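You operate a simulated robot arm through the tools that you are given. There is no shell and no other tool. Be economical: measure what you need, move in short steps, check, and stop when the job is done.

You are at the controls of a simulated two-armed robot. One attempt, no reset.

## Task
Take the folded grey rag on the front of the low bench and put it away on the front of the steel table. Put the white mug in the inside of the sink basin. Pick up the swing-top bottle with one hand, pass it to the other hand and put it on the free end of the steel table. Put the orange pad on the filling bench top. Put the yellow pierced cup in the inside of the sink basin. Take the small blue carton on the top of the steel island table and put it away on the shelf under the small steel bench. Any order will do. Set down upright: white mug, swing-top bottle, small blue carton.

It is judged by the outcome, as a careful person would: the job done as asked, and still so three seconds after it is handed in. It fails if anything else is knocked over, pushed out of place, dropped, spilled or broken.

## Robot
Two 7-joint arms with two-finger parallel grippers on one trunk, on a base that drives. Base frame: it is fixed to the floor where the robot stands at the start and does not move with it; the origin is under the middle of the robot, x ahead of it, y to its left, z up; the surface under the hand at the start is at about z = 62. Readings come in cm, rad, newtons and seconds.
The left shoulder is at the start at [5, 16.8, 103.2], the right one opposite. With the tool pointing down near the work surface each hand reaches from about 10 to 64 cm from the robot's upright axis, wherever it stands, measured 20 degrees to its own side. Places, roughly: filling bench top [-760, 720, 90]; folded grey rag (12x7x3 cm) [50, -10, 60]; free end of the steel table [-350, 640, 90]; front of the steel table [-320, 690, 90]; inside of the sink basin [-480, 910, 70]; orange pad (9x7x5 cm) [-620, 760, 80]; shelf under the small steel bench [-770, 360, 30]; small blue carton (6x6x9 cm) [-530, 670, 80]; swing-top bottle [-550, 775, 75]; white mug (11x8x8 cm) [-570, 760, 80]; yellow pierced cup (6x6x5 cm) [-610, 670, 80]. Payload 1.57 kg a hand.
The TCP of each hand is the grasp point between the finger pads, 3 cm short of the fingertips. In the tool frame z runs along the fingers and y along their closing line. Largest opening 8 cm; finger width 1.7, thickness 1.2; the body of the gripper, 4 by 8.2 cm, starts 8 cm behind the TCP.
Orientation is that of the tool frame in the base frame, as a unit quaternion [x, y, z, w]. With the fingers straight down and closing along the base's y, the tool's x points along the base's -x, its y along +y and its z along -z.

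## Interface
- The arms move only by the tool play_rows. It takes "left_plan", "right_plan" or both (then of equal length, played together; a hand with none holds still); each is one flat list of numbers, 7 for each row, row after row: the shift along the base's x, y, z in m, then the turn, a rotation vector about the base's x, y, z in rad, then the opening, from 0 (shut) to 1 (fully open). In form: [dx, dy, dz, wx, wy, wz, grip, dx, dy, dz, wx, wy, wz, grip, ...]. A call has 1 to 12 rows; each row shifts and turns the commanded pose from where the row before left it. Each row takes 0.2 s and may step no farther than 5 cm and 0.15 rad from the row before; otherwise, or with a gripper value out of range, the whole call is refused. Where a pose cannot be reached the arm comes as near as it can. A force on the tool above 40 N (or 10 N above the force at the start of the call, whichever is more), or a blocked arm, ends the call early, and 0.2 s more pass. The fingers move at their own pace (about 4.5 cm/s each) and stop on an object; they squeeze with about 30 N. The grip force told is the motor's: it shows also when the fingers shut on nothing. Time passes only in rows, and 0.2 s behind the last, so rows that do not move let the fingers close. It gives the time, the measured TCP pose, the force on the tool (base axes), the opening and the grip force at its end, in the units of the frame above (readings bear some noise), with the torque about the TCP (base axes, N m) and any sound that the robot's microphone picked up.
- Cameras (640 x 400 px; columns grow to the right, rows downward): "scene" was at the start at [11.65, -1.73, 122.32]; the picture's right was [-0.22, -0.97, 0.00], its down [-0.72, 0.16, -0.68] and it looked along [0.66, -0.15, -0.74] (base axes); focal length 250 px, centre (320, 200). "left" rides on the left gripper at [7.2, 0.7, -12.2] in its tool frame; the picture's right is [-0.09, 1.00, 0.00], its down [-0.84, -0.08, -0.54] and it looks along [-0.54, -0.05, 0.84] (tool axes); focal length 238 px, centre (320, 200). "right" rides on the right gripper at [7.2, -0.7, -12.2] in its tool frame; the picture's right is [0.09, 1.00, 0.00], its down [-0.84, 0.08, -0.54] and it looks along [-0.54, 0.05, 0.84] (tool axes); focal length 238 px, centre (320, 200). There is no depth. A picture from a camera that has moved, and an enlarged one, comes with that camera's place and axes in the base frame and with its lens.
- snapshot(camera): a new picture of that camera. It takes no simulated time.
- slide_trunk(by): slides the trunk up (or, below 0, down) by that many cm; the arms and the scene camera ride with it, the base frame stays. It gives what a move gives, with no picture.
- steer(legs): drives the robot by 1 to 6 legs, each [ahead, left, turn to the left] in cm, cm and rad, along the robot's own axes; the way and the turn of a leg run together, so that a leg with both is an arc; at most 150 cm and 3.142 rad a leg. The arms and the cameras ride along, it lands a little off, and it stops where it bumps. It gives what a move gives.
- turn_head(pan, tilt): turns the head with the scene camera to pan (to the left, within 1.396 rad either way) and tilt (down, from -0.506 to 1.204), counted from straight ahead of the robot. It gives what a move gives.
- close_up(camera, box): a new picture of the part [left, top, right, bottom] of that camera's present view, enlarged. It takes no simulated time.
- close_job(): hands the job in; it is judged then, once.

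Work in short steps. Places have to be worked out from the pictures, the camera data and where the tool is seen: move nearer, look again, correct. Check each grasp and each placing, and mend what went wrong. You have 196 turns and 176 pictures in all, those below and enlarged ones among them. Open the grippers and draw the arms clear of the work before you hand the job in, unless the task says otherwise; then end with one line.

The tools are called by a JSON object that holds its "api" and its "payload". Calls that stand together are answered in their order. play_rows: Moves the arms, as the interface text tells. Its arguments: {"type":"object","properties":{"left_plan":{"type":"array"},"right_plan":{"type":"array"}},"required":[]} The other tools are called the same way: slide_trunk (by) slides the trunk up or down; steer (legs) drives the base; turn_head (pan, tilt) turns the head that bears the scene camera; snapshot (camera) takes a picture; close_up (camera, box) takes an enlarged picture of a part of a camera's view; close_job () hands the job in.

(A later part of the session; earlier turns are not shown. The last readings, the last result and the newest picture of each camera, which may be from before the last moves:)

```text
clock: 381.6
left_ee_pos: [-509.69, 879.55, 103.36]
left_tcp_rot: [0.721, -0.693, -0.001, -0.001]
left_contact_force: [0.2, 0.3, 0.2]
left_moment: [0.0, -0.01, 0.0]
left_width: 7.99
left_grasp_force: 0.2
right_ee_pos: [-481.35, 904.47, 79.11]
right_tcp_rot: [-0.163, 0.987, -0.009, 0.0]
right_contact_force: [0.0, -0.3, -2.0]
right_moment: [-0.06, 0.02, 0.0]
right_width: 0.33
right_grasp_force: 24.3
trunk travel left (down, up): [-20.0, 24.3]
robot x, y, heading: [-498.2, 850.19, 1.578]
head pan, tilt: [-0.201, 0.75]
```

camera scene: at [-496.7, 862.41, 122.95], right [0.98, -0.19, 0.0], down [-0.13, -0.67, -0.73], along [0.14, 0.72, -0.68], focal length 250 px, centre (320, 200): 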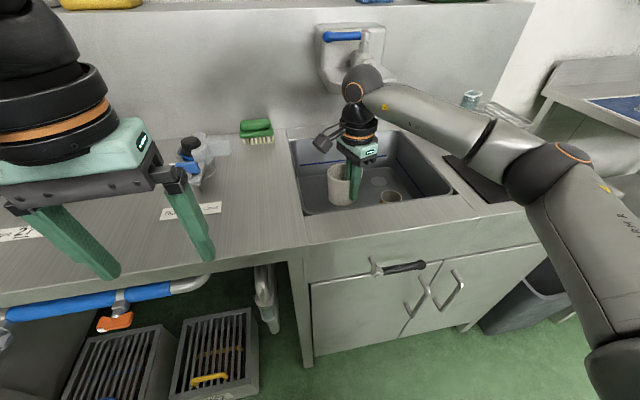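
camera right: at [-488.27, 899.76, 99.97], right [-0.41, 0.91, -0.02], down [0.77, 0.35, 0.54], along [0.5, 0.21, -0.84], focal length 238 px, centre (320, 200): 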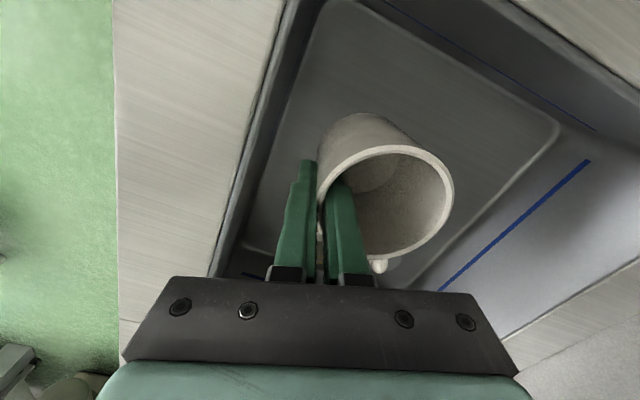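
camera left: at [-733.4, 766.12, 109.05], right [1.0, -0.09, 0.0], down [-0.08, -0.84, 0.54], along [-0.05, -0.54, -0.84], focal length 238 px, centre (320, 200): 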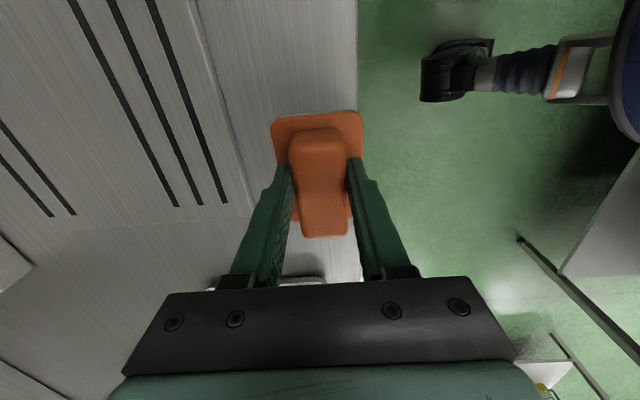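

Near the floor; final small steps.

{"api": "play_rows", "payload": {"right_plan": [0, 0, -0.006, 0, 0, 0, 0, 0, 0, -0.005, 0, 0, 0, 0, 0, 0, -0.005, 0, 0, 0, 0, 0, 0, -0.004, 0, 0, 0, 0, 0, 0, 0, 0, 0, 0, 0]}}

{"api": "snapshot", "payload": {"camera": "right"}}

```text
clock: 382.8
left_ee_pos: [-509.71, 879.36, 103.46]
left_tcp_rot: [0.721, -0.693, 0.0, -0.002]
left_contact_force: [-0.8, 0.3, 0.6]
left_moment: [-0.01, 0.01, 0.02]
left_width: 7.97
left_grasp_force: 0.1
right_ee_pos: [-481.44, 904.26, 77.48]
right_tcp_rot: [-0.163, 0.987, -0.006, 0.001]
right_contact_force: [4.5, -5.6, 19.2]
right_moment: [0.88, 0.45, -0.08]
right_width: 0.35
right_grasp_force: 24.8
trunk travel left (down, up): [-20.0, 24.3]
robot x, y, heading: [-497.96, 850.11, 1.578]
head pan, tilt: [-0.201, 0.75]
```

```text
73 pictures are left
camera right: at [-488.25, 901.61, 89.91], right [-0.41, 0.91, -0.01], down [0.77, 0.35, 0.54], along [0.5, 0.21, -0.84], focal length 238 px, centre (320, 200)
```

right: 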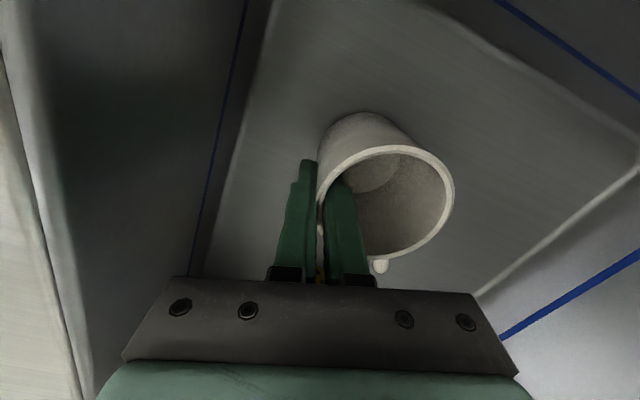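

Contact on the floor as expected. I ease, open to about 3 cm and lift out vertically.

{"api": "play_rows", "payload": {"right_plan": [0, 0, 0.002, 0, 0, 0, 0, 0, 0, 0, 0, 0, 0, 0.36, 0, 0, 0, 0, 0, 0, 0.36, 0, 0, 0, 0, 0, 0, 0.36, 0, 0, 0.02, 0, 0, 0, 0.36, 0, 0, 0.03, 0, 0, 0, 0.36, 0, 0, 0.04, 0, 0, 0, 0.36, 0, 0, 0.05, 0, 0, 0, 0.36, 0, -0.02, 0.04, 0, 0, 0, 0.36, 0, -0.02, 0.03, 0, 0, 0, 0.36]}}

{"api": "snapshot", "payload": {"camera": "right"}}

```text
clock: 385.0
left_ee_pos: [-509.81, 879.49, 103.34]
left_tcp_rot: [0.721, -0.693, 0.0, -0.001]
left_contact_force: [-0.6, -0.5, 1.5]
left_moment: [0.02, 0.0, 0.01]
left_width: 8.01
left_grasp_force: 0.1
right_ee_pos: [-481.58, 900.26, 98.39]
right_tcp_rot: [-0.164, 0.986, -0.009, 0.0]
right_contact_force: [-0.4, -0.2, -0.3]
right_moment: [-0.02, 0.01, 0.01]
right_width: 2.91
right_grasp_force: 0.0
trunk travel left (down, up): [-20.0, 24.3]
robot x, y, heading: [-498.33, 850.09, 1.578]
head pan, tilt: [-0.201, 0.75]
```

```text
72 pictures are left
camera right: at [-488.32, 897.55, 110.79], right [-0.41, 0.91, -0.02], down [0.76, 0.35, 0.54], along [0.5, 0.21, -0.84], focal length 238 px, centre (320, 200)
```

right: 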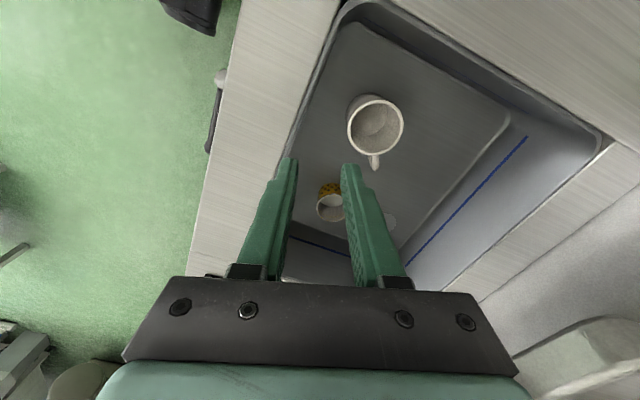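

Mug and cup are both standing in the basin. Now the bottle: I bring the right hand back to neutral, back off, turn around and go to the bottle's side of the island.

{"api": "play_rows", "payload": {"right_plan": [0.01, -0.03, 0.01, 0, 0, 0.14, 0.6, 0.01, -0.03, 0, 0, 0, 0.14, 0.6, 0.01, -0.03, 0, 0, 0, 0.14, 0.8, 0, -0.03, 0, 0, 0, 0.14, 1, 0, 0, 0, 0, 0, 0.14, 1, 0, 0, 0, 0, 0, 0.14, 1, 0, 0, 0, 0, 0, 0.14, 1, 0, 0, 0, 0, 0, 0.14, 1, 0, 0, 0, 0, 0, 0.12, 1]}}

{"api": "steer", "payload": {"legs": [[-16, 0, 0], [0, 0, 3.13], [0, -49, 0]]}}

{"api": "turn_head", "payload": {"pan": -0.1, "tilt": 0.7}}

{"api": "snapshot", "payload": {"camera": "scene"}}

```text
clock: 387.0
left_ee_pos: [-509.8, 879.45, 103.4]
left_tcp_rot: [0.722, -0.692, 0.0, -0.001]
left_contact_force: [-0.7, 0.6, -0.5]
left_moment: [0.03, 0.0, -0.01]
left_width: 7.99
left_grasp_force: 0.1
right_ee_pos: [-478.44, 888.23, 99.34]
right_tcp_rot: [0.708, -0.706, 0.008, -0.006]
right_contact_force: [0.6, -0.5, -0.8]
right_moment: [-0.03, 0.0, -0.01]
right_width: 8.01
right_grasp_force: 0.0
trunk travel left (down, up): [-20.0, 24.3]
robot x, y, heading: [-498.21, 850.12, 1.581]
head pan, tilt: [-0.201, 0.75]
```

```text
clock: 400.1
left_ee_pos: [-535.92, 804.82, 103.36]
left_tcp_rot: [0.694, 0.72, -0.001, 0.0]
left_contact_force: [-0.1, -0.3, -0.4]
left_moment: [-0.01, 0.0, -0.03]
left_width: 8.0
left_grasp_force: 0.0
right_ee_pos: [-567.18, 796.21, 99.35]
right_tcp_rot: [0.71, 0.704, -0.006, -0.008]
right_contact_force: [0.3, 0.2, 0.0]
right_moment: [0.0, -0.03, 0.03]
right_width: 8.02
right_grasp_force: 0.1
trunk travel left (down, up): [-20.0, 24.3]
robot x, y, heading: [-546.84, 834.33, -1.572]
head pan, tilt: [-0.201, 0.75]
```

```text
clock: 400.8
left_ee_pos: [-536.0, 804.93, 103.38]
left_tcp_rot: [0.694, 0.72, -0.001, 0.0]
left_contact_force: [-0.1, -0.1, 0.6]
left_moment: [0.0, 0.05, 0.03]
left_width: 8.0
left_grasp_force: 0.0
right_ee_pos: [-567.14, 796.21, 99.28]
right_tcp_rot: [0.71, 0.704, -0.005, -0.009]
right_contact_force: [-0.8, -0.2, 0.3]
right_moment: [0.04, 0.01, 0.04]
right_width: 8.02
right_grasp_force: 0.0
trunk travel left (down, up): [-20.0, 24.3]
robot x, y, heading: [-547.08, 834.04, -1.569]
head pan, tilt: [-0.099, 0.7]
```

```text
71 pictures are left
camera scene: at [-548.11, 821.78, 123.38], right [-0.99, 0.1, 0.0], down [0.07, 0.64, -0.76], along [-0.08, -0.76, -0.64], focal length 250 px, centre (320, 200)
```

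scene: 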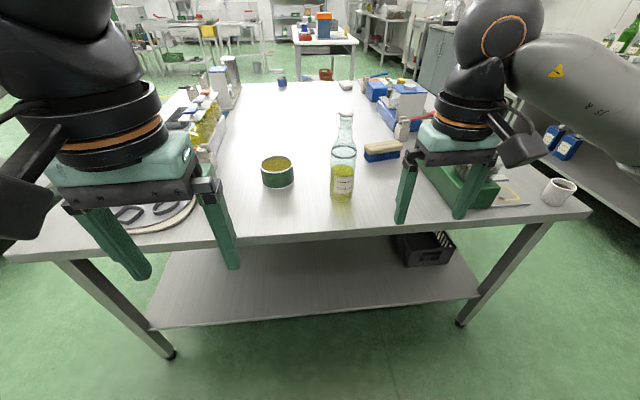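

Bottle base is at about (-560.4, 767.5). I move 10 cm nearer and pitch the right hand 45° forward to a pre-grasp behind the bottle.

{"api": "steer", "payload": {"legs": [[10, 0, 0]]}}

{"api": "play_rows", "payload": {"right_plan": [0.012, 0.0, 0.005, -0.131, 0, 0, 1, 0.012, 0.0, 0.005, -0.131, 0, 0, 1, 0.012, 0, 0.0, -0.131, 0, 0, 1, 0.012, 0, 0.0, -0.131, 0, 0, 1, 0.01, 0, 0.0, -0.131, 0, 0, 1, 0.009, 0, 0.0, -0.131, 0, 0, 1]}}

{"api": "snapshot", "payload": {"camera": "right"}}

{"api": "snapshot", "payload": {"camera": "scene"}}

```text
clock: 401.9
left_ee_pos: [-535.91, 794.8, 103.24]
left_tcp_rot: [0.695, 0.719, -0.001, 0.0]
left_contact_force: [0.1, -0.4, 0.5]
left_moment: [0.02, -0.01, 0.0]
left_width: 8.01
left_grasp_force: 0.0
right_ee_pos: [-567.1, 786.26, 99.28]
right_tcp_rot: [0.711, 0.703, -0.005, -0.008]
right_contact_force: [-0.9, -0.9, 0.3]
right_moment: [-0.03, 0.01, -0.01]
right_width: 7.99
right_grasp_force: 0.1
trunk travel left (down, up): [-20.0, 24.3]
robot x, y, heading: [-547.08, 823.92, -1.575]
head pan, tilt: [-0.099, 0.7]
```

```text
clock: 403.4
left_ee_pos: [-535.92, 794.84, 103.4]
left_tcp_rot: [0.695, 0.719, 0.0, 0.0]
left_contact_force: [0.4, 0.0, 0.7]
left_moment: [0.0, -0.02, 0.02]
left_width: 7.99
left_grasp_force: 0.0
right_ee_pos: [-560.36, 786.17, 100.39]
right_tcp_rot: [0.659, 0.647, -0.275, 0.266]
right_contact_force: [0.0, -0.7, 0.1]
right_moment: [0.01, -0.02, -0.01]
right_width: 8.0
right_grasp_force: 0.1
trunk travel left (down, up): [-20.0, 24.3]
robot x, y, heading: [-546.88, 824.04, -1.574]
head pan, tilt: [-0.099, 0.7]
```

```text
70 pictures are left
camera right: at [-560.9, 799.93, 104.14], right [1.0, 0.04, -0.07], down [0.08, -0.21, 0.97], along [0.03, -0.98, -0.21], focal length 238 px, centre (320, 200)
```

right: 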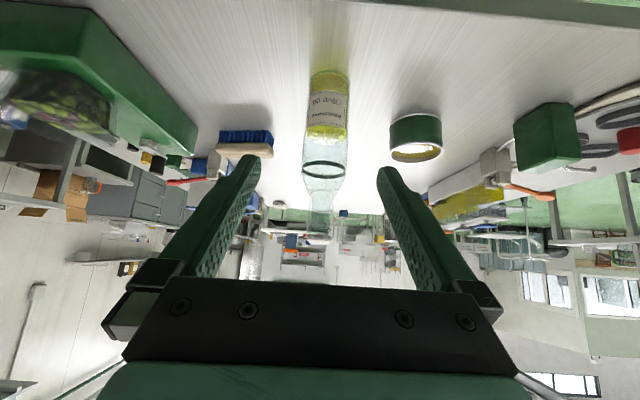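

```text
69 pictures are left
camera scene: at [-548.12, 811.76, 123.38], right [-0.99, 0.1, 0.0], down [0.07, 0.64, -0.76], along [-0.08, -0.76, -0.64], focal length 250 px, centre (320, 200)
```

scene: 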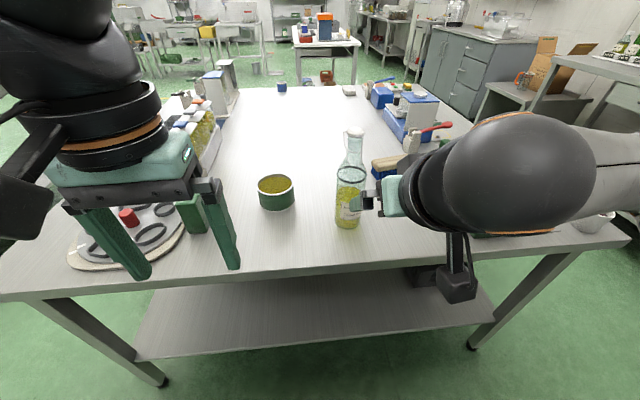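

The bottle lies centred between the fingers (x≈-559.8). I advance along the tilt to the body at z≈86.5.

{"api": "play_rows", "payload": {"right_plan": [0.005, -0.025, 0, 0, 0, 0, 1, 0, -0.023, -0.0199, 0, 0, 0, 1, 0, -0.023, -0.0199, 0, 0, 0, 1, 0, -0.023, -0.0199, 0, 0, 0, 1, 0, -0.023, -0.0199, 0, 0, 0, 1, 0, -0.023, -0.0199, 0, 0, 0, 1]}}

{"api": "snapshot", "payload": {"camera": "right"}}

{"api": "close_up", "payload": {"camera": "scene", "box": [260, 100, 500, 270]}}

```text
clock: 404.8
left_ee_pos: [-535.95, 794.78, 103.39]
left_tcp_rot: [0.695, 0.719, -0.002, -0.001]
left_contact_force: [0.5, 0.3, 0.1]
left_moment: [0.01, 0.04, -0.02]
left_width: 8.03
left_grasp_force: 0.1
right_ee_pos: [-560.14, 772.11, 90.47]
right_tcp_rot: [0.659, 0.647, -0.275, 0.265]
right_contact_force: [-1.1, 0.0, -0.9]
right_moment: [0.03, 0.0, -0.02]
right_width: 7.99
right_grasp_force: 0.1
trunk travel left (down, up): [-20.0, 24.3]
robot x, y, heading: [-547.3, 824.37, -1.573]
head pan, tilt: [-0.099, 0.7]
```

```text
68 pictures are left
camera right: at [-560.54, 785.78, 94.08], right [1.0, 0.04, -0.07], down [0.08, -0.21, 0.97], along [0.03, -0.98, -0.21], focal length 238 px, centre (320, 200)
```

right: 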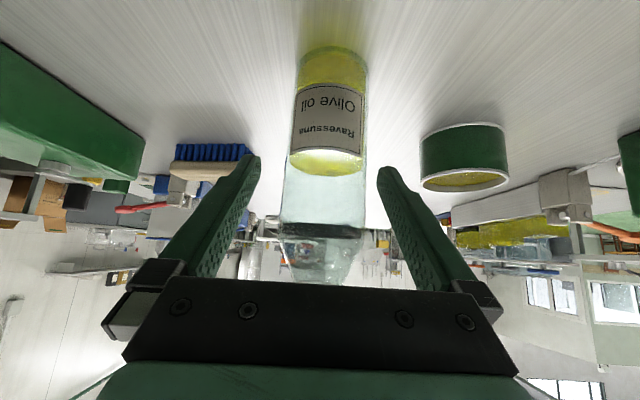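

```text
2.35 times, centred on (380, 185) of scene
camera zoom: at [-548.13, 811.75, 123.38], right [-0.99, 0.1, 0.0], down [0.07, 0.64, -0.76], along [-0.08, -0.76, -0.64], focal length 588 px, centre (179, 235)
```

zoom: 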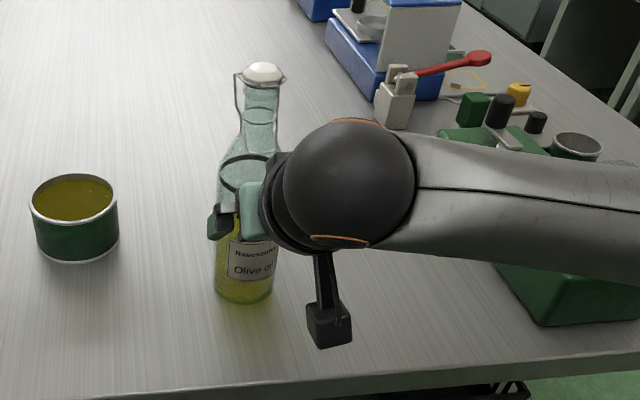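

I shift 0.6 cm in x and finish the approach, then close.

{"api": "play_rows", "payload": {"right_plan": [0.006, 0, 0, 0, 0, 0, 1, 0, -0.023, -0.02, 0, 0, 0, 1, 0, -0.023, -0.02, 0, 0, 0, 1, 0, 0, 0, 0, 0, 0, 0, 0, 0, 0, 0, 0, 0, 0, 0, 0, 0, 0, 0, 0, 0, 0, 0, 0, 0, 0, 0, 0]}}

{"api": "snapshot", "payload": {"camera": "right"}}

```text
clock: 406.4
left_ee_pos: [-535.82, 794.73, 103.45]
left_tcp_rot: [0.695, 0.719, -0.001, 0.0]
left_contact_force: [-0.5, 1.5, -0.7]
left_moment: [-0.04, 0.02, -0.03]
left_width: 8.02
left_grasp_force: 0.0
right_ee_pos: [-559.46, 767.5, 86.39]
right_tcp_rot: [0.66, 0.647, -0.274, 0.265]
right_contact_force: [-1.9, -1.5, -1.2]
right_moment: [-0.1, 0.03, -0.02]
right_width: 6.7
right_grasp_force: 30.3
trunk travel left (down, up): [-20.0, 24.3]
robot x, y, heading: [-547.27, 824.02, -1.572]
head pan, tilt: [-0.099, 0.7]
```

```text
66 pictures are left
camera right: at [-559.94, 781.24, 90.08], right [1.0, 0.04, -0.07], down [0.08, -0.21, 0.97], along [0.03, -0.98, -0.22], focal length 238 px, centre (320, 200)
```

right: 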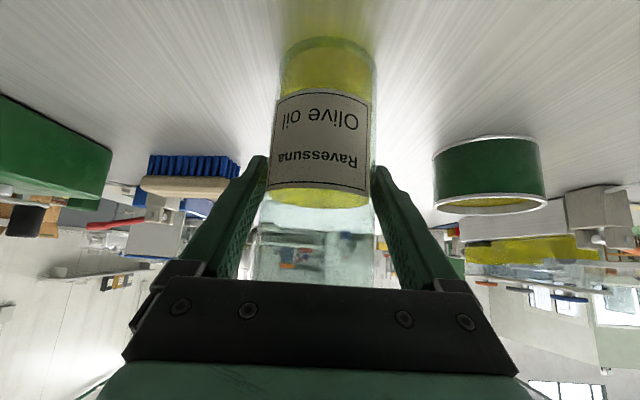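

Bottle gripped (6.7 cm). I lift it and check.

{"api": "play_rows", "payload": {"right_plan": [0, 0, 0.01, 0, 0, 0, 0, 0, 0, 0.02, 0, 0, 0, 0, 0, 0, 0.03, 0, 0, 0, 0, 0, 0, 0.03, 0, 0, 0, 0, 0, 0.01, 0.03, 0, 0, 0, 0, 0, 0.02, 0.03, 0, 0, 0, 0, 0, 0.02, 0.02, 0, 0, 0, 0, 0, 0.02, 0, 0, 0, 0, 0]}}

{"api": "turn_head", "payload": {"pan": -0.1, "tilt": 0.5}}

{"api": "snapshot", "payload": {"camera": "scene"}}

```text
clock: 408.1
left_ee_pos: [-535.79, 794.67, 103.24]
left_tcp_rot: [0.694, 0.72, -0.001, 0.0]
left_contact_force: [-0.5, 0.7, 0.3]
left_moment: [-0.03, 0.02, -0.03]
left_width: 7.99
left_grasp_force: 0.1
right_ee_pos: [-559.31, 774.66, 103.48]
right_tcp_rot: [0.66, 0.648, -0.274, 0.264]
right_contact_force: [0.8, -0.1, -6.9]
right_moment: [0.03, 0.0, 0.03]
right_width: 6.69
right_grasp_force: 30.7
trunk travel left (down, up): [-20.0, 24.3]
robot x, y, heading: [-546.79, 824.19, -1.572]
head pan, tilt: [-0.099, 0.7]
```

```text
clock: 408.9
left_ee_pos: [-535.94, 794.83, 103.29]
left_tcp_rot: [0.695, 0.719, 0.0, 0.001]
left_contact_force: [0.2, -0.2, 0.5]
left_moment: [0.04, 0.05, 0.01]
left_width: 8.03
left_grasp_force: 0.0
right_ee_pos: [-559.32, 774.57, 103.41]
right_tcp_rot: [0.659, 0.649, -0.273, 0.266]
right_contact_force: [-0.3, -0.4, -5.5]
right_moment: [0.01, 0.0, -0.02]
right_width: 6.7
right_grasp_force: 29.9
trunk travel left (down, up): [-20.0, 24.3]
robot x, y, heading: [-547.35, 824.29, -1.57]
head pan, tilt: [-0.099, 0.499]
```

```text
65 pictures are left
camera scene: at [-548.2, 811.11, 125.14], right [-0.99, 0.1, 0.0], down [0.05, 0.48, -0.88], along [-0.09, -0.87, -0.48], focal length 250 px, centre (320, 200)
```

scene: 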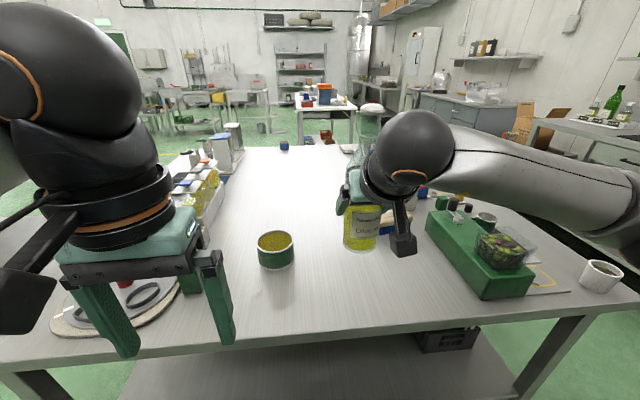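

The bottle is held well. I back 18 cm so it is clear of the table, then bring it to the robot's midline and lower it for the handover.

{"api": "steer", "payload": {"legs": [[-18, 0, 0]]}}

{"api": "play_rows", "payload": {"right_plan": [0.012, 0.005, -0.015, 0, 0, 0, 0, 0.012, 0.005, -0.018, 0, 0, 0, 0, 0.012, 0.005, -0.018, 0, 0, 0, 0, 0.012, 0.005, -0.018, 0, 0, 0, 0, 0.012, 0.005, -0.018, 0, 0, 0, 0, 0.012, 0.005, -0.018, 0, 0, 0, 0, 0.012, 0.005, -0.018, 0, 0, 0, 0, 0.006, 0.005, -0.018, 0, 0, 0, 0], "left_plan": [0.01, 0.005, 0.02, 0, 0, 0.13, 1, 0.01, 0.005, 0.02, 0, 0, 0.13, 1, 0.01, 0.005, 0.02, 0, 0, 0.13, 1, 0.01, 0.005, 0.02, 0, 0, 0.13, 1, 0.01, 0.005, 0.02, 0, 0, 0.13, 1, 0.01, 0.005, 0.02, 0, 0, 0.13, 1, 0, 0.005, 0, 0, 0, 0.13, 1, 0, 0.005, 0, 0, 0, 0.13, 1]}}

{"api": "snapshot", "payload": {"camera": "scene"}}

```text
clock: 410.4
left_ee_pos: [-535.82, 812.7, 103.37]
left_tcp_rot: [0.694, 0.72, -0.001, 0.0]
left_contact_force: [0.5, 0.6, -0.2]
left_moment: [0.01, 0.0, -0.03]
left_width: 7.98
left_grasp_force: 0.0
right_ee_pos: [-559.29, 792.4, 103.5]
right_tcp_rot: [0.659, 0.649, -0.274, 0.265]
right_contact_force: [-0.7, -0.3, -6.1]
right_moment: [0.02, 0.05, -0.01]
right_width: 6.69
right_grasp_force: 30.4
trunk travel left (down, up): [-20.0, 24.3]
robot x, y, heading: [-547.18, 842.13, -1.571]
head pan, tilt: [-0.099, 0.499]
```

```text
clock: 412.2
left_ee_pos: [-529.8, 816.57, 115.29]
left_tcp_rot: [0.245, 0.97, -0.002, 0.0]
left_contact_force: [0.3, 0.2, -0.7]
left_moment: [-0.01, 0.01, 0.0]
left_width: 8.0
left_grasp_force: 0.0
right_ee_pos: [-550.3, 796.41, 89.39]
right_tcp_rot: [0.66, 0.647, -0.275, 0.265]
right_contact_force: [-0.3, -0.5, -6.7]
right_moment: [0.03, 0.0, 0.0]
right_width: 6.68
right_grasp_force: 29.6
trunk travel left (down, up): [-20.0, 24.3]
robot x, y, heading: [-547.07, 842.05, -1.572]
head pan, tilt: [-0.099, 0.499]
```

```text
64 pictures are left
camera scene: at [-548.14, 828.92, 125.14], right [-0.99, 0.1, 0.0], down [0.05, 0.48, -0.88], along [-0.09, -0.87, -0.48], focal length 250 px, centre (320, 200)
```

scene: 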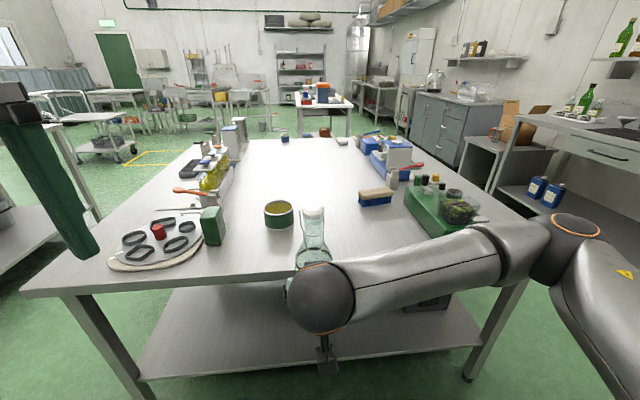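

Bottle top is at about (-550.5, 796.5, 106). I bring the open left hand forward, then across above the cap, turned to close fore-aft (between the wire bails).

{"api": "play_rows", "payload": {"left_plan": [0, -0.05, 0, 0, 0, 0.11, 0.7, 0, -0.05, 0, 0, 0, 0.11, 0.7, 0, -0.05, 0, 0, 0, 0.11, 0.7, 0, -0.05, 0, 0, 0, 0.11, 0.7, -0.0414, 0, 0, 0, 0, 0, 0.7, -0.0414, 0, 0, 0, 0, 0, 0.7, -0.0414, 0, 0, 0, 0, 0, 0.7, -0.0414, 0, 0, 0, 0, 0, 0.7, -0.0414, 0, 0, 0, 0, 0, 0.7]}}

{"api": "snapshot", "payload": {"camera": "left"}}

{"api": "snapshot", "payload": {"camera": "scene"}}

```text
clock: 414.2
left_ee_pos: [-550.29, 796.91, 115.07]
left_tcp_rot: [0.031, 1.0, -0.001, -0.002]
left_contact_force: [1.0, -0.6, -0.2]
left_moment: [0.07, 0.09, 0.0]
left_width: 5.61
left_grasp_force: 0.1
left hand out of reach, approached as far as the arm can: row 9
right_ee_pos: [-550.26, 796.36, 89.25]
right_tcp_rot: [0.659, 0.648, -0.274, 0.264]
right_contact_force: [0.8, -0.1, -6.6]
right_moment: [0.08, 0.07, -0.02]
right_width: 6.65
right_grasp_force: 29.6
trunk travel left (down, up): [-20.0, 24.3]
robot x, y, heading: [-547.17, 841.92, -1.567]
head pan, tilt: [-0.099, 0.499]
```

```text
63 pictures are left
camera left: at [-557.13, 798.07, 127.23], right [0.15, 0.99, 0.0], down [0.83, -0.13, 0.54], along [0.53, -0.08, -0.84], focal length 238 px, centre (320, 200)
```

left: 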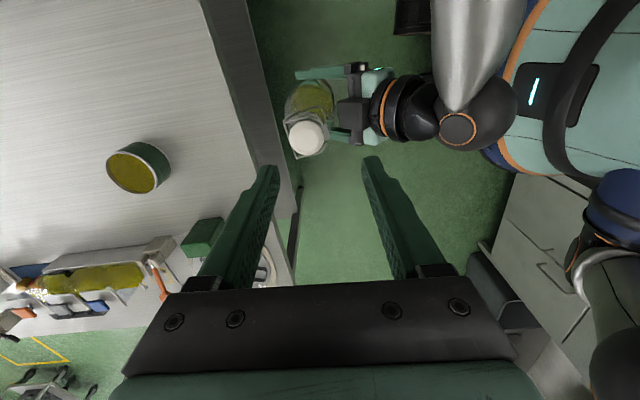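

```text
62 pictures are left
camera scene: at [-548.04, 828.83, 125.13], right [-0.99, 0.1, 0.0], down [0.05, 0.48, -0.88], along [-0.09, -0.87, -0.48], focal length 250 px, centre (320, 200)
```

scene: 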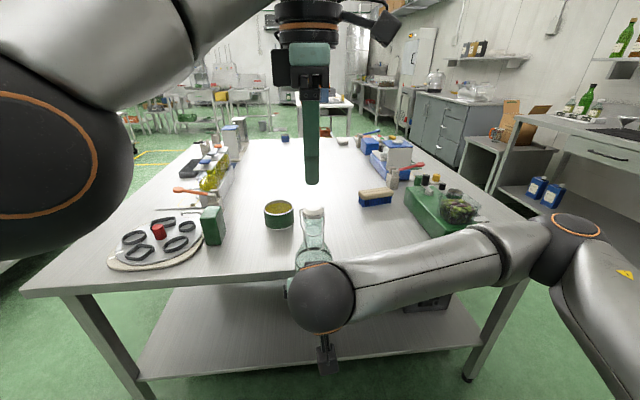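

Cap seen at (-550.6, 795.7). I correct and descend around it to z≈103.8, keeping tips above the right gripper.

{"api": "play_rows", "payload": {"left_plan": [-0.003, -0.012, 0, 0, 0, 0, 0.62, 0, 0, -0.02, 0, 0, 0, 0.62, 0, 0, -0.03, 0, 0, 0, 0.62, 0, 0, -0.03, 0, 0, 0, 0.62, 0, 0, 0, 0, 0, 0, 0.62]}}

{"api": "snapshot", "payload": {"camera": "left"}}

{"api": "close_up", "payload": {"camera": "scene", "box": [200, 100, 440, 300]}}

```text
clock: 415.4
left_ee_pos: [-550.1, 797.04, 107.24]
left_tcp_rot: [0.027, 1.0, -0.003, 0.0]
left_contact_force: [2.1, -2.6, 17.1]
left_moment: [-0.56, 0.0, 0.28]
left_width: 5.21
left_grasp_force: 0.9
left hand out of reach, approached as far as the arm can: row 1
right_ee_pos: [-550.38, 796.57, 89.14]
right_tcp_rot: [0.66, 0.649, -0.273, 0.261]
right_contact_force: [-2.2, 2.5, -23.9]
right_moment: [0.01, -0.3, -0.23]
right_width: 6.67
right_grasp_force: 30.2
trunk travel left (down, up): [-20.0, 24.3]
robot x, y, heading: [-547.36, 841.99, -1.572]
head pan, tilt: [-0.099, 0.499]
```

```text
61 pictures are left
camera left: at [-557.21, 798.07, 119.32], right [0.15, 0.99, -0.01], down [0.83, -0.12, 0.54], along [0.54, -0.08, -0.84], focal length 238 px, centre (320, 200)
```

left: 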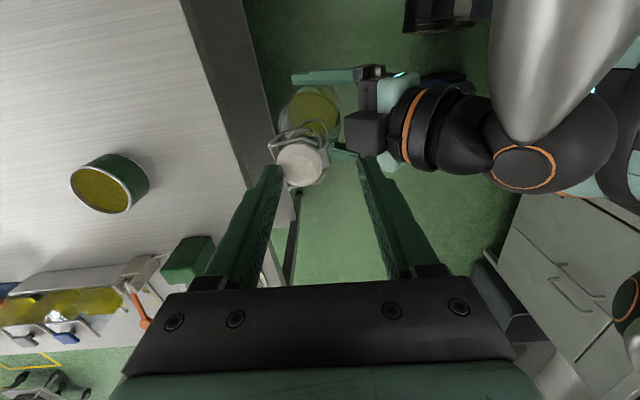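

```text
2.00 times, centred on (320, 200) of scene
camera zoom: at [-548.15, 828.93, 125.14], right [-0.99, 0.1, 0.0], down [0.05, 0.48, -0.88], along [-0.09, -0.87, -0.48], focal length 500 px, centre (320, 200)
```

zoom: 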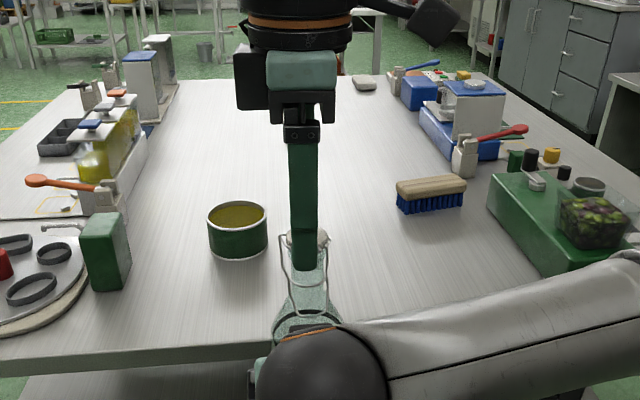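

The left finger touched the cap: it is at its reach limit. I raise the left hand and bring the bottle 4 cm closer to the left arm instead.

{"api": "play_rows", "payload": {"left_plan": [0, 0, 0.02, 0, 0, 0, 0.7, 0, 0, 0.03, 0, 0, 0, 0.7, 0, 0, 0.02, 0, 0, 0, 0.7]}}

{"api": "play_rows", "payload": {"right_plan": [0.02, 0.02, 0, 0, 0, 0, 0, 0.02, 0.02, 0, 0, 0, 0, 0], "left_plan": [0.014, 0.014, 0, 0, 0, 0, 0.7, 0.014, 0.014, 0, 0, 0, 0, 0.7]}}

{"api": "snapshot", "payload": {"camera": "left"}}

```text
clock: 416.2
left_ee_pos: [-550.08, 797.02, 113.96]
left_tcp_rot: [0.028, 1.0, 0.0, 0.001]
left_contact_force: [0.5, 0.7, 1.1]
left_moment: [0.0, 0.0, 0.05]
left_width: 5.58
left_grasp_force: 0.1
right_ee_pos: [-550.32, 796.32, 89.32]
right_tcp_rot: [0.66, 0.648, -0.274, 0.265]
right_contact_force: [-0.1, 0.4, -6.3]
right_moment: [0.02, -0.01, 0.03]
right_width: 6.63
right_grasp_force: 30.2
trunk travel left (down, up): [-20.0, 24.3]
robot x, y, heading: [-547.51, 841.95, -1.576]
head pan, tilt: [-0.099, 0.499]
```

```text
clock: 416.8
left_ee_pos: [-547.25, 799.9, 113.95]
left_tcp_rot: [0.027, 1.0, -0.001, 0.0]
left_contact_force: [-1.0, 0.6, -0.6]
left_moment: [0.0, 0.01, -0.01]
left_width: 5.62
left_grasp_force: 0.1
right_ee_pos: [-546.27, 800.47, 89.4]
right_tcp_rot: [0.659, 0.649, -0.274, 0.265]
right_contact_force: [-0.5, 0.6, -5.6]
right_moment: [0.03, 0.0, 0.02]
right_width: 6.64
right_grasp_force: 30.1
trunk travel left (down, up): [-20.0, 24.3]
robot x, y, heading: [-546.77, 842.07, -1.575]
head pan, tilt: [-0.099, 0.499]
```

```text
59 pictures are left
camera left: at [-554.31, 800.87, 126.12], right [0.15, 0.99, 0.0], down [0.83, -0.12, 0.54], along [0.54, -0.08, -0.84], focal length 238 px, centre (320, 200)
```

left: 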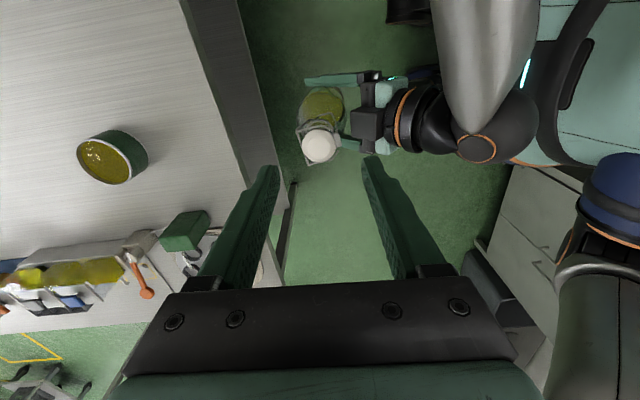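

Now the cap is directly under the left hand (-547, 799.7). I descend.

{"api": "play_rows", "payload": {"left_plan": [0.002, -0.002, -0.02, 0, 0, 0, 0.7, 0, 0, -0.03, 0, 0, 0, 0.7, 0, 0, -0.03, 0, 0, 0, 0.7, 0, 0, -0.02, 0, 0, 0, 0.7]}}

{"api": "snapshot", "payload": {"camera": "left"}}

```text
clock: 417.8
left_ee_pos: [-547.04, 799.72, 104.02]
left_tcp_rot: [0.028, 1.0, -0.001, 0.0]
left_contact_force: [0.4, -0.7, -1.0]
left_moment: [0.0, -0.01, 0.01]
left_width: 5.62
left_grasp_force: 0.2
right_ee_pos: [-546.34, 800.4, 89.4]
right_tcp_rot: [0.659, 0.649, -0.274, 0.265]
right_contact_force: [0.8, 0.0, -7.0]
right_moment: [0.02, -0.01, 0.03]
right_width: 6.67
right_grasp_force: 30.2
trunk travel left (down, up): [-20.0, 24.3]
robot x, y, heading: [-547.12, 841.58, -1.57]
head pan, tilt: [-0.099, 0.499]
```

```text
58 pictures are left
camera left: at [-554.29, 800.74, 116.21], right [0.15, 0.99, 0.0], down [0.83, -0.12, 0.54], along [0.54, -0.08, -0.84], focal length 238 px, centre (320, 200)
```

left: 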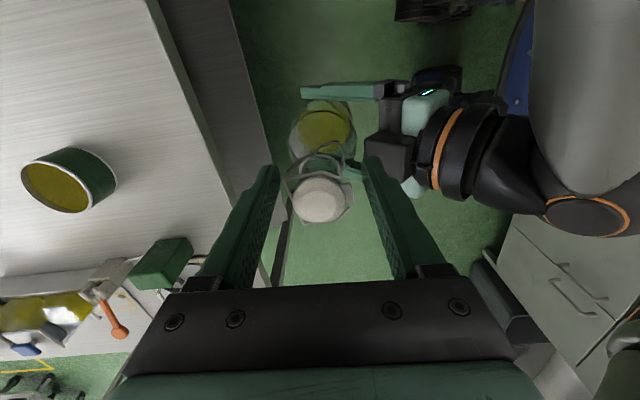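

Cap is centred between the left fingers. I lower 0.6 cm and close the left hand.

{"api": "play_rows", "payload": {"left_plan": [0, 0, -0.006, 0, 0, 0, 0.62, 0, 0, 0, 0, 0, 0, 0, 0, 0, 0, 0, 0, 0, 0, 0, 0, 0, 0, 0, 0, 0, 0, 0, 0, 0, 0, 0, 0]}}

{"api": "snapshot", "payload": {"camera": "left"}}

```text
clock: 419.0
left_ee_pos: [-547.12, 799.76, 103.48]
left_tcp_rot: [0.028, 1.0, 0.0, 0.0]
left_contact_force: [1.8, 6.1, 1.2]
left_moment: [0.02, 0.17, 0.21]
left_width: 3.77
left_grasp_force: 29.6
right_ee_pos: [-546.39, 800.36, 89.4]
right_tcp_rot: [0.659, 0.648, -0.274, 0.265]
right_contact_force: [-0.2, -6.1, -5.2]
right_moment: [0.9, -0.27, -0.13]
right_width: 6.66
right_grasp_force: 30.0
trunk travel left (down, up): [-20.0, 24.3]
robot x, y, heading: [-547.34, 842.01, -1.573]
head pan, tilt: [-0.099, 0.499]
```

```text
57 pictures are left
camera left: at [-554.27, 800.78, 115.59], right [0.15, 0.99, 0.0], down [0.83, -0.12, 0.54], along [0.54, -0.08, -0.84], focal length 238 px, centre (320, 200)
```

left: 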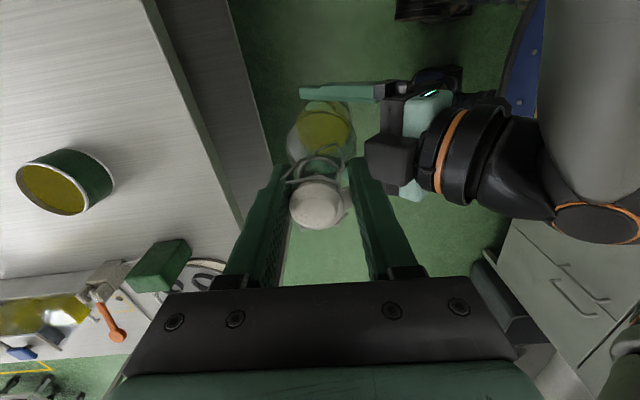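

The left hand holds the cap (3.8 cm). I open the right hand and draw it straight back toward the robot.

{"api": "play_rows", "payload": {"right_plan": [0, 0, 0, 0, 0, 0, 1, 0, 0, 0, 0, 0, 0, 1, 0, 0, 0, 0, 0, 0, 1, 0, 0, 0, 0, 0, 0, 1, 0, 0.02, 0, 0, 0, 0, 1, 0, 0.025, 0, 0, 0, 0, 1, 0, 0.025, 0, 0, 0, 0, 1]}}

{"api": "snapshot", "payload": {"camera": "left"}}

{"api": "snapshot", "payload": {"camera": "right"}}

```text
clock: 420.6
left_ee_pos: [-547.14, 799.78, 103.26]
left_tcp_rot: [0.027, 1.0, -0.001, 0.0]
left_contact_force: [-0.2, 0.6, -0.4]
left_moment: [0.0, 0.04, 0.01]
left_width: 3.78
left_grasp_force: 30.6
right_ee_pos: [-546.3, 807.37, 89.22]
right_tcp_rot: [0.66, 0.647, -0.275, 0.265]
right_contact_force: [0.3, 0.8, -0.2]
right_moment: [0.0, 0.0, 0.03]
right_width: 7.99
right_grasp_force: 0.1
trunk travel left (down, up): [-20.0, 24.3]
robot x, y, heading: [-547.25, 841.69, -1.569]
head pan, tilt: [-0.099, 0.499]
```

```text
56 pictures are left
camera left: at [-554.26, 800.78, 115.6], right [0.15, 0.99, 0.0], down [0.83, -0.12, 0.54], along [0.54, -0.08, -0.84], focal length 238 px, centre (320, 200)
```

left: 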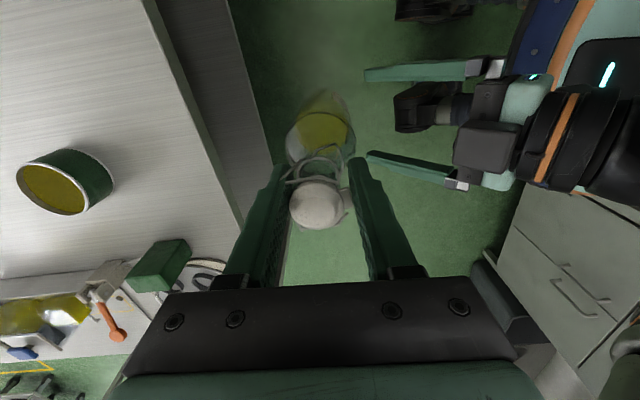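

```text
55 pictures are left
camera right: at [-546.83, 821.08, 93.03], right [1.0, 0.05, -0.07], down [0.08, -0.21, 0.97], along [0.03, -0.98, -0.22], focal length 238 px, centre (320, 200)
```

right: 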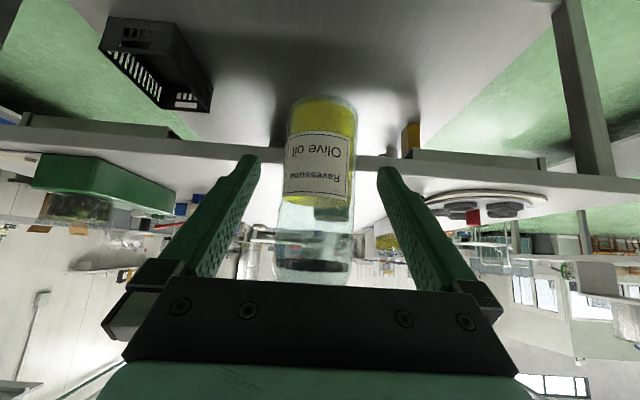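

The bottle hangs vertically from the left hand. I lift it, then bring the right hand back out of the way.

{"api": "play_rows", "payload": {"left_plan": [0, 0, 0.02, 0, 0, 0, 0, 0, 0, 0.02, 0, 0, 0, 0, 0, 0, 0.02, 0, 0, 0, 0, 0, 0, 0.02, 0, 0, 0, 0, 0.015, 0.005, 0.02, 0, 0, 0, 0, 0.02, 0.005, 0.01, 0, 0, 0, 0, 0.02, 0.005, 0, 0, 0, 0, 0], "right_plan": [0, 0, 0, 0, 0, 0, 1, 0, 0, 0, 0, 0, 0, 1, -0.02, 0, 0, 0, 0, 0, 1, -0.03, 0, 0, 0.0, 0, 0, 1, -0.04, 0, 0, 0.13, 0, 0, 1, -0.04, 0, 0.0, 0.13, 0, 0, 1, -0.04, 0, 0, 0.13, 0, 0, 1]}}

{"api": "snapshot", "payload": {"camera": "scene"}}

```text
clock: 422.2
left_ee_pos: [-541.49, 801.29, 114.35]
left_tcp_rot: [0.028, 1.0, -0.001, 0.0]
left_contact_force: [0.1, 0.9, -6.4]
left_moment: [0.01, 0.05, 0.0]
left_width: 3.77
left_grasp_force: 29.8
right_ee_pos: [-563.34, 807.46, 89.37]
right_tcp_rot: [0.697, 0.69, -0.143, 0.132]
right_contact_force: [0.2, -0.3, 0.5]
right_moment: [0.02, 0.01, 0.01]
right_width: 8.0
right_grasp_force: 0.1
trunk travel left (down, up): [-20.0, 24.3]
robot x, y, heading: [-547.12, 842.01, -1.574]
head pan, tilt: [-0.099, 0.499]
```

```text
54 pictures are left
camera scene: at [-548.14, 828.93, 125.14], right [-0.99, 0.1, 0.0], down [0.05, 0.48, -0.88], along [-0.09, -0.87, -0.48], focal length 250 px, centre (320, 200)
```

scene: 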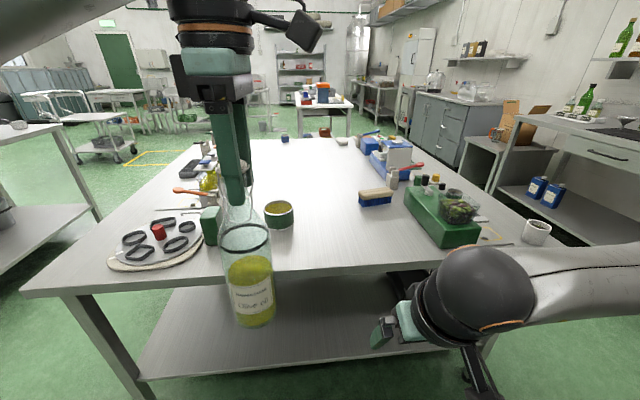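

Handover succeeded: left carries the full weight (-6.4 N). I level the right hand, then drive: east along the aisle, turn to face -x, and slide south between island and steel table.

{"api": "play_rows", "payload": {"right_plan": [0, 0, 0.03, 0.13, 0, 0, 1, 0, 0, 0.03, 0.13, 0, 0, 1, 0, 0, 0.03, 0.13, 0, 0, 1, 0, 0, 0.02, 0, 0, 0, 1], "left_plan": [0.01, 0.01, 0, 0, 0, 0, 0, 0.01, 0.01, 0, 0, 0, 0, 0, 0.01, 0.01, 0, 0, 0, 0, 0, 0.01, 0.01, 0, 0, 0, 0, 0]}}

{"api": "steer", "payload": {"legs": [[0, 122, 0], [12, 0, 0], [0, 0, -1.57]]}}

{"api": "turn_head", "payload": {"pan": 0.9, "tilt": 0.6}}

{"api": "snapshot", "payload": {"camera": "scene"}}

```text
clock: 423.2
left_ee_pos: [-537.6, 805.32, 114.42]
left_tcp_rot: [0.028, 1.0, 0.0, 0.001]
left_contact_force: [-0.2, -0.4, -6.0]
left_moment: [0.01, 0.08, 0.0]
left_width: 3.8
left_grasp_force: 29.7
right_ee_pos: [-563.31, 807.45, 100.31]
right_tcp_rot: [0.709, 0.705, -0.007, -0.007]
right_contact_force: [0.3, -0.9, 0.0]
right_moment: [-0.01, 0.03, -0.02]
right_width: 8.0
right_grasp_force: 0.1
trunk travel left (down, up): [-20.0, 24.3]
robot x, y, heading: [-546.9, 841.51, -1.572]
head pan, tilt: [-0.099, 0.499]
```

```text
clock: 438.8
left_ee_pos: [-462.4, 820.35, 114.44]
left_tcp_rot: [0.732, 0.681, 0.0, 0.001]
left_contact_force: [-0.6, 0.6, -5.9]
left_moment: [0.08, -0.09, 0.0]
left_width: 3.73
left_grasp_force: 29.8
right_ee_pos: [-459.82, 846.0, 100.4]
right_tcp_rot: [1.0, -0.011, -0.002, -0.01]
right_contact_force: [-0.5, -0.1, -0.2]
right_moment: [0.01, 0.0, 0.01]
right_width: 7.98
right_grasp_force: 0.1
trunk travel left (down, up): [-20.0, 24.3]
robot x, y, heading: [-425.22, 829.25, 3.123]
head pan, tilt: [-0.099, 0.499]
```

```text
clock: 440.0
left_ee_pos: [-462.21, 820.2, 114.33]
left_tcp_rot: [0.731, 0.682, 0.0, 0.0]
left_contact_force: [-0.9, -0.2, -6.1]
left_moment: [0.09, -0.11, -0.02]
left_width: 3.75
left_grasp_force: 29.4
right_ee_pos: [-459.8, 846.06, 100.32]
right_tcp_rot: [1.0, -0.011, 0.0, -0.009]
right_contact_force: [-0.7, 0.5, 0.1]
right_moment: [0.0, -0.02, -0.02]
right_width: 7.99
right_grasp_force: 0.1
trunk travel left (down, up): [-20.0, 24.3]
robot x, y, heading: [-425.12, 829.09, 3.122]
head pan, tilt: [0.901, 0.6]
```

```text
53 pictures are left
camera scene: at [-435.12, 822.52, 124.23], right [-0.77, 0.63, 0.0], down [0.36, 0.44, -0.82], along [-0.52, -0.64, -0.57], focal length 250 px, centre (320, 200)
```

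scene: 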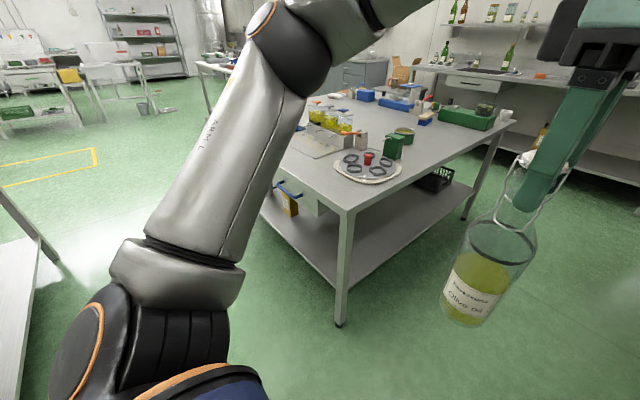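

Gap looks as planned (island edge x≈-481, steel table leg x≈-373). I straighten heading and slide left (south).

{"api": "steer", "payload": {"legs": [[0, 0, 0.02], [0, 150, 0], [0, 122, 0]]}}

{"api": "turn_head", "payload": {"pan": 0.0, "tilt": 0.5}}

{"api": "snapshot", "payload": {"camera": "scene"}}

```text
clock: 464.2
left_ee_pos: [-463.02, 548.81, 114.43]
left_tcp_rot: [0.731, 0.682, -0.001, 0.0]
left_contact_force: [-0.2, -0.2, -6.1]
left_moment: [0.07, -0.11, -0.01]
left_width: 3.75
left_grasp_force: 29.7
right_ee_pos: [-460.74, 574.55, 100.28]
right_tcp_rot: [1.0, -0.011, -0.001, -0.01]
right_contact_force: [-0.4, -0.3, 0.3]
right_moment: [-0.02, -0.01, 0.0]
right_width: 7.98
right_grasp_force: 0.0
trunk travel left (down, up): [-20.0, 24.3]
robot x, y, heading: [-425.84, 558.07, 3.128]
head pan, tilt: [0.901, 0.6]
```

```text
clock: 465.4
left_ee_pos: [-462.98, 548.83, 114.39]
left_tcp_rot: [0.731, 0.682, -0.001, 0.001]
left_contact_force: [-0.4, -0.1, -6.5]
left_moment: [0.06, -0.14, -0.03]
left_width: 3.77
left_grasp_force: 30.3
right_ee_pos: [-460.7, 574.6, 100.3]
right_tcp_rot: [1.0, -0.01, -0.001, -0.009]
right_contact_force: [-0.2, -0.6, 0.4]
right_moment: [0.02, 0.03, -0.01]
right_width: 7.98
right_grasp_force: 0.0
trunk travel left (down, up): [-20.0, 24.3]
robot x, y, heading: [-426.29, 558.15, 3.134]
head pan, tilt: [0.0, 0.499]
```

```text
52 pictures are left
camera scene: at [-439.44, 558.12, 125.14], right [0.01, 1.0, 0.0], down [0.48, -0.01, -0.88], along [-0.88, 0.01, -0.48], focal length 250 px, centre (320, 200)
```

scene: 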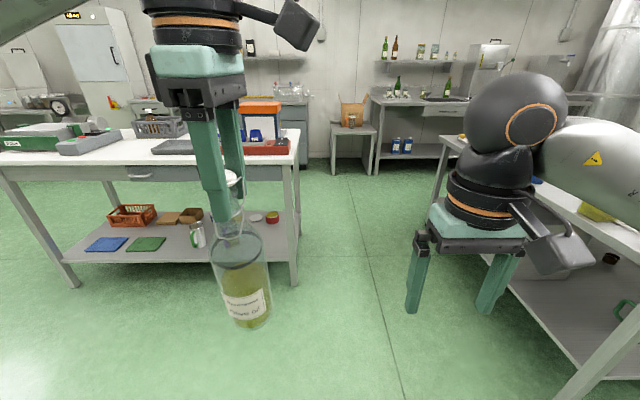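

I turn right to face +y and slide along to the free end of the steel table.

{"api": "steer", "payload": {"legs": [[0, 0, -1.565], [0, -100, 0]]}}

{"api": "turn_head", "payload": {"pan": 0.0, "tilt": 0.6}}

{"api": "snapshot", "payload": {"camera": "scene"}}

```text
clock: 478.2
left_ee_pos: [-336.14, 595.08, 114.23]
left_tcp_rot: [1.0, -0.027, -0.001, -0.001]
left_contact_force: [0.1, 0.4, -5.9]
left_moment: [-0.11, -0.05, -0.01]
left_width: 3.75
left_grasp_force: 29.6
right_ee_pos: [-310.25, 592.91, 100.23]
right_tcp_rot: [-0.705, 0.71, -0.005, 0.008]
right_contact_force: [-0.2, -0.5, 0.5]
right_moment: [0.01, 0.0, 0.02]
right_width: 7.98
right_grasp_force: 0.1
trunk travel left (down, up): [-20.0, 24.3]
robot x, y, heading: [-326.29, 558.4, 1.57]
head pan, tilt: [0.0, 0.499]
```

```text
clock: 478.9
left_ee_pos: [-336.09, 595.01, 114.32]
left_tcp_rot: [1.0, -0.027, -0.001, 0.0]
left_contact_force: [0.1, 0.7, -6.3]
left_moment: [-0.09, -0.06, 0.01]
left_width: 3.72
left_grasp_force: 29.9
right_ee_pos: [-310.41, 592.85, 100.26]
right_tcp_rot: [-0.705, 0.709, -0.006, 0.007]
right_contact_force: [0.2, -0.1, -0.9]
right_moment: [0.0, 0.02, -0.03]
right_width: 7.99
right_grasp_force: 0.1
trunk travel left (down, up): [-20.0, 24.3]
robot x, y, heading: [-326.32, 558.22, 1.569]
head pan, tilt: [0.0, 0.6]
```

```text
51 pictures are left
camera scene: at [-326.54, 571.13, 124.24], right [1.0, 0.0, 0.0], down [0.0, -0.56, -0.83], along [0.0, 0.83, -0.56], focal length 250 px, centre (320, 200)
```

scene: 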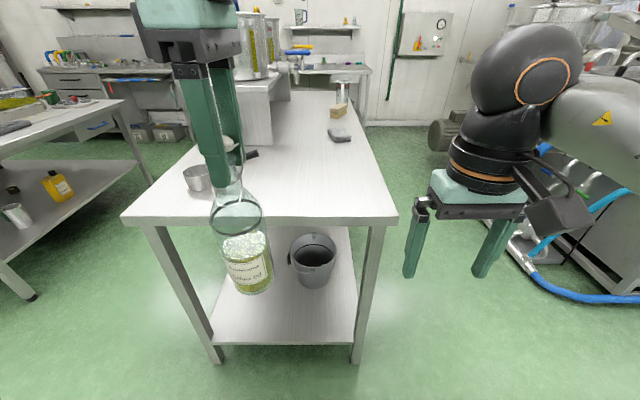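

The free end is clear around (-333, 639); a measuring cup lies at (-365, 641) with its handle to about (-351, 660). I drive in 30 cm.

{"api": "steer", "payload": {"legs": [[30, 0, 0]]}}

{"api": "play_rows", "payload": {"left_plan": [0.003, 0.012, 0, 0, 0, -0.1, 0, 0.003, 0.014, 0, 0, 0, -0.1, 0, 0.003, 0.014, 0, 0, 0, -0.1, 0, 0.003, 0.014, 0, 0, 0, -0.1, 0, 0.003, 0.014, 0, 0, 0, -0.1, 0, 0.003, 0.014, 0, 0, 0, -0.1, 0, 0.003, 0.014, 0, 0, 0, -0.1, 0, 0, 0.014, 0, 0, 0, -0.1, 0, 0, 0.014, 0, 0, 0, -0.1, 0, 0, 0.014, 0, 0, 0, 0, 0]}}

{"api": "turn_head", "payload": {"pan": 0.1, "tilt": 0.75}}

{"api": "snapshot", "payload": {"camera": "scene"}}

```text
clock: 480.9
left_ee_pos: [-335.84, 625.03, 114.38]
left_tcp_rot: [1.0, -0.028, 0.0, -0.001]
left_contact_force: [0.9, -0.2, -6.6]
left_moment: [-0.16, -0.06, 0.01]
left_width: 3.73
left_grasp_force: 30.0
right_ee_pos: [-310.16, 622.76, 100.3]
right_tcp_rot: [-0.704, 0.71, -0.006, 0.008]
right_contact_force: [1.0, 0.5, 0.4]
right_moment: [0.0, -0.03, 0.0]
right_width: 7.99
right_grasp_force: 0.0
trunk travel left (down, up): [-20.0, 24.3]
robot x, y, heading: [-326.56, 588.14, 1.574]
head pan, tilt: [0.0, 0.6]
```

```text
clock: 483.1
left_ee_pos: [-333.95, 638.36, 114.09]
left_tcp_rot: [0.888, -0.459, 0.003, 0.006]
left_contact_force: [0.1, 0.2, -6.6]
left_moment: [-0.12, 0.05, -0.02]
left_width: 3.74
left_grasp_force: 29.8
left hand out of reach, approached as far as the arm can: row 10
right_ee_pos: [-310.29, 622.8, 100.27]
right_tcp_rot: [-0.704, 0.71, -0.006, 0.007]
right_contact_force: [0.9, 0.4, 0.7]
right_moment: [0.02, 0.01, 0.01]
right_width: 7.99
right_grasp_force: 0.1
trunk travel left (down, up): [-20.0, 24.3]
robot x, y, heading: [-326.5, 587.59, 1.572]
head pan, tilt: [0.0, 0.6]
```

```text
clock: 483.9
left_ee_pos: [-334.03, 638.48, 114.0]
left_tcp_rot: [0.889, -0.458, 0.003, 0.007]
left_contact_force: [0.4, 0.0, -5.8]
left_moment: [-0.09, 0.08, -0.03]
left_width: 3.73
left_grasp_force: 29.5
right_ee_pos: [-310.29, 622.8, 100.33]
right_tcp_rot: [-0.704, 0.711, -0.006, 0.007]
right_contact_force: [0.3, -0.2, 1.1]
right_moment: [0.01, 0.02, 0.01]
right_width: 8.02
right_grasp_force: 0.0
trunk travel left (down, up): [-20.0, 24.3]
robot x, y, heading: [-326.26, 588.11, 1.57]
head pan, tilt: [0.099, 0.75]
```

```text
50 pictures are left
camera scene: at [-327.31, 600.49, 122.95], right [1.0, 0.1, 0.0], down [0.07, -0.68, -0.73], along [-0.07, 0.73, -0.68], focal length 250 px, centre (320, 200)
```

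scene: 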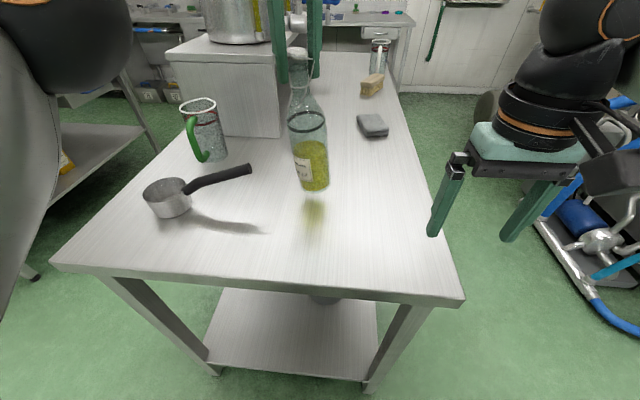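

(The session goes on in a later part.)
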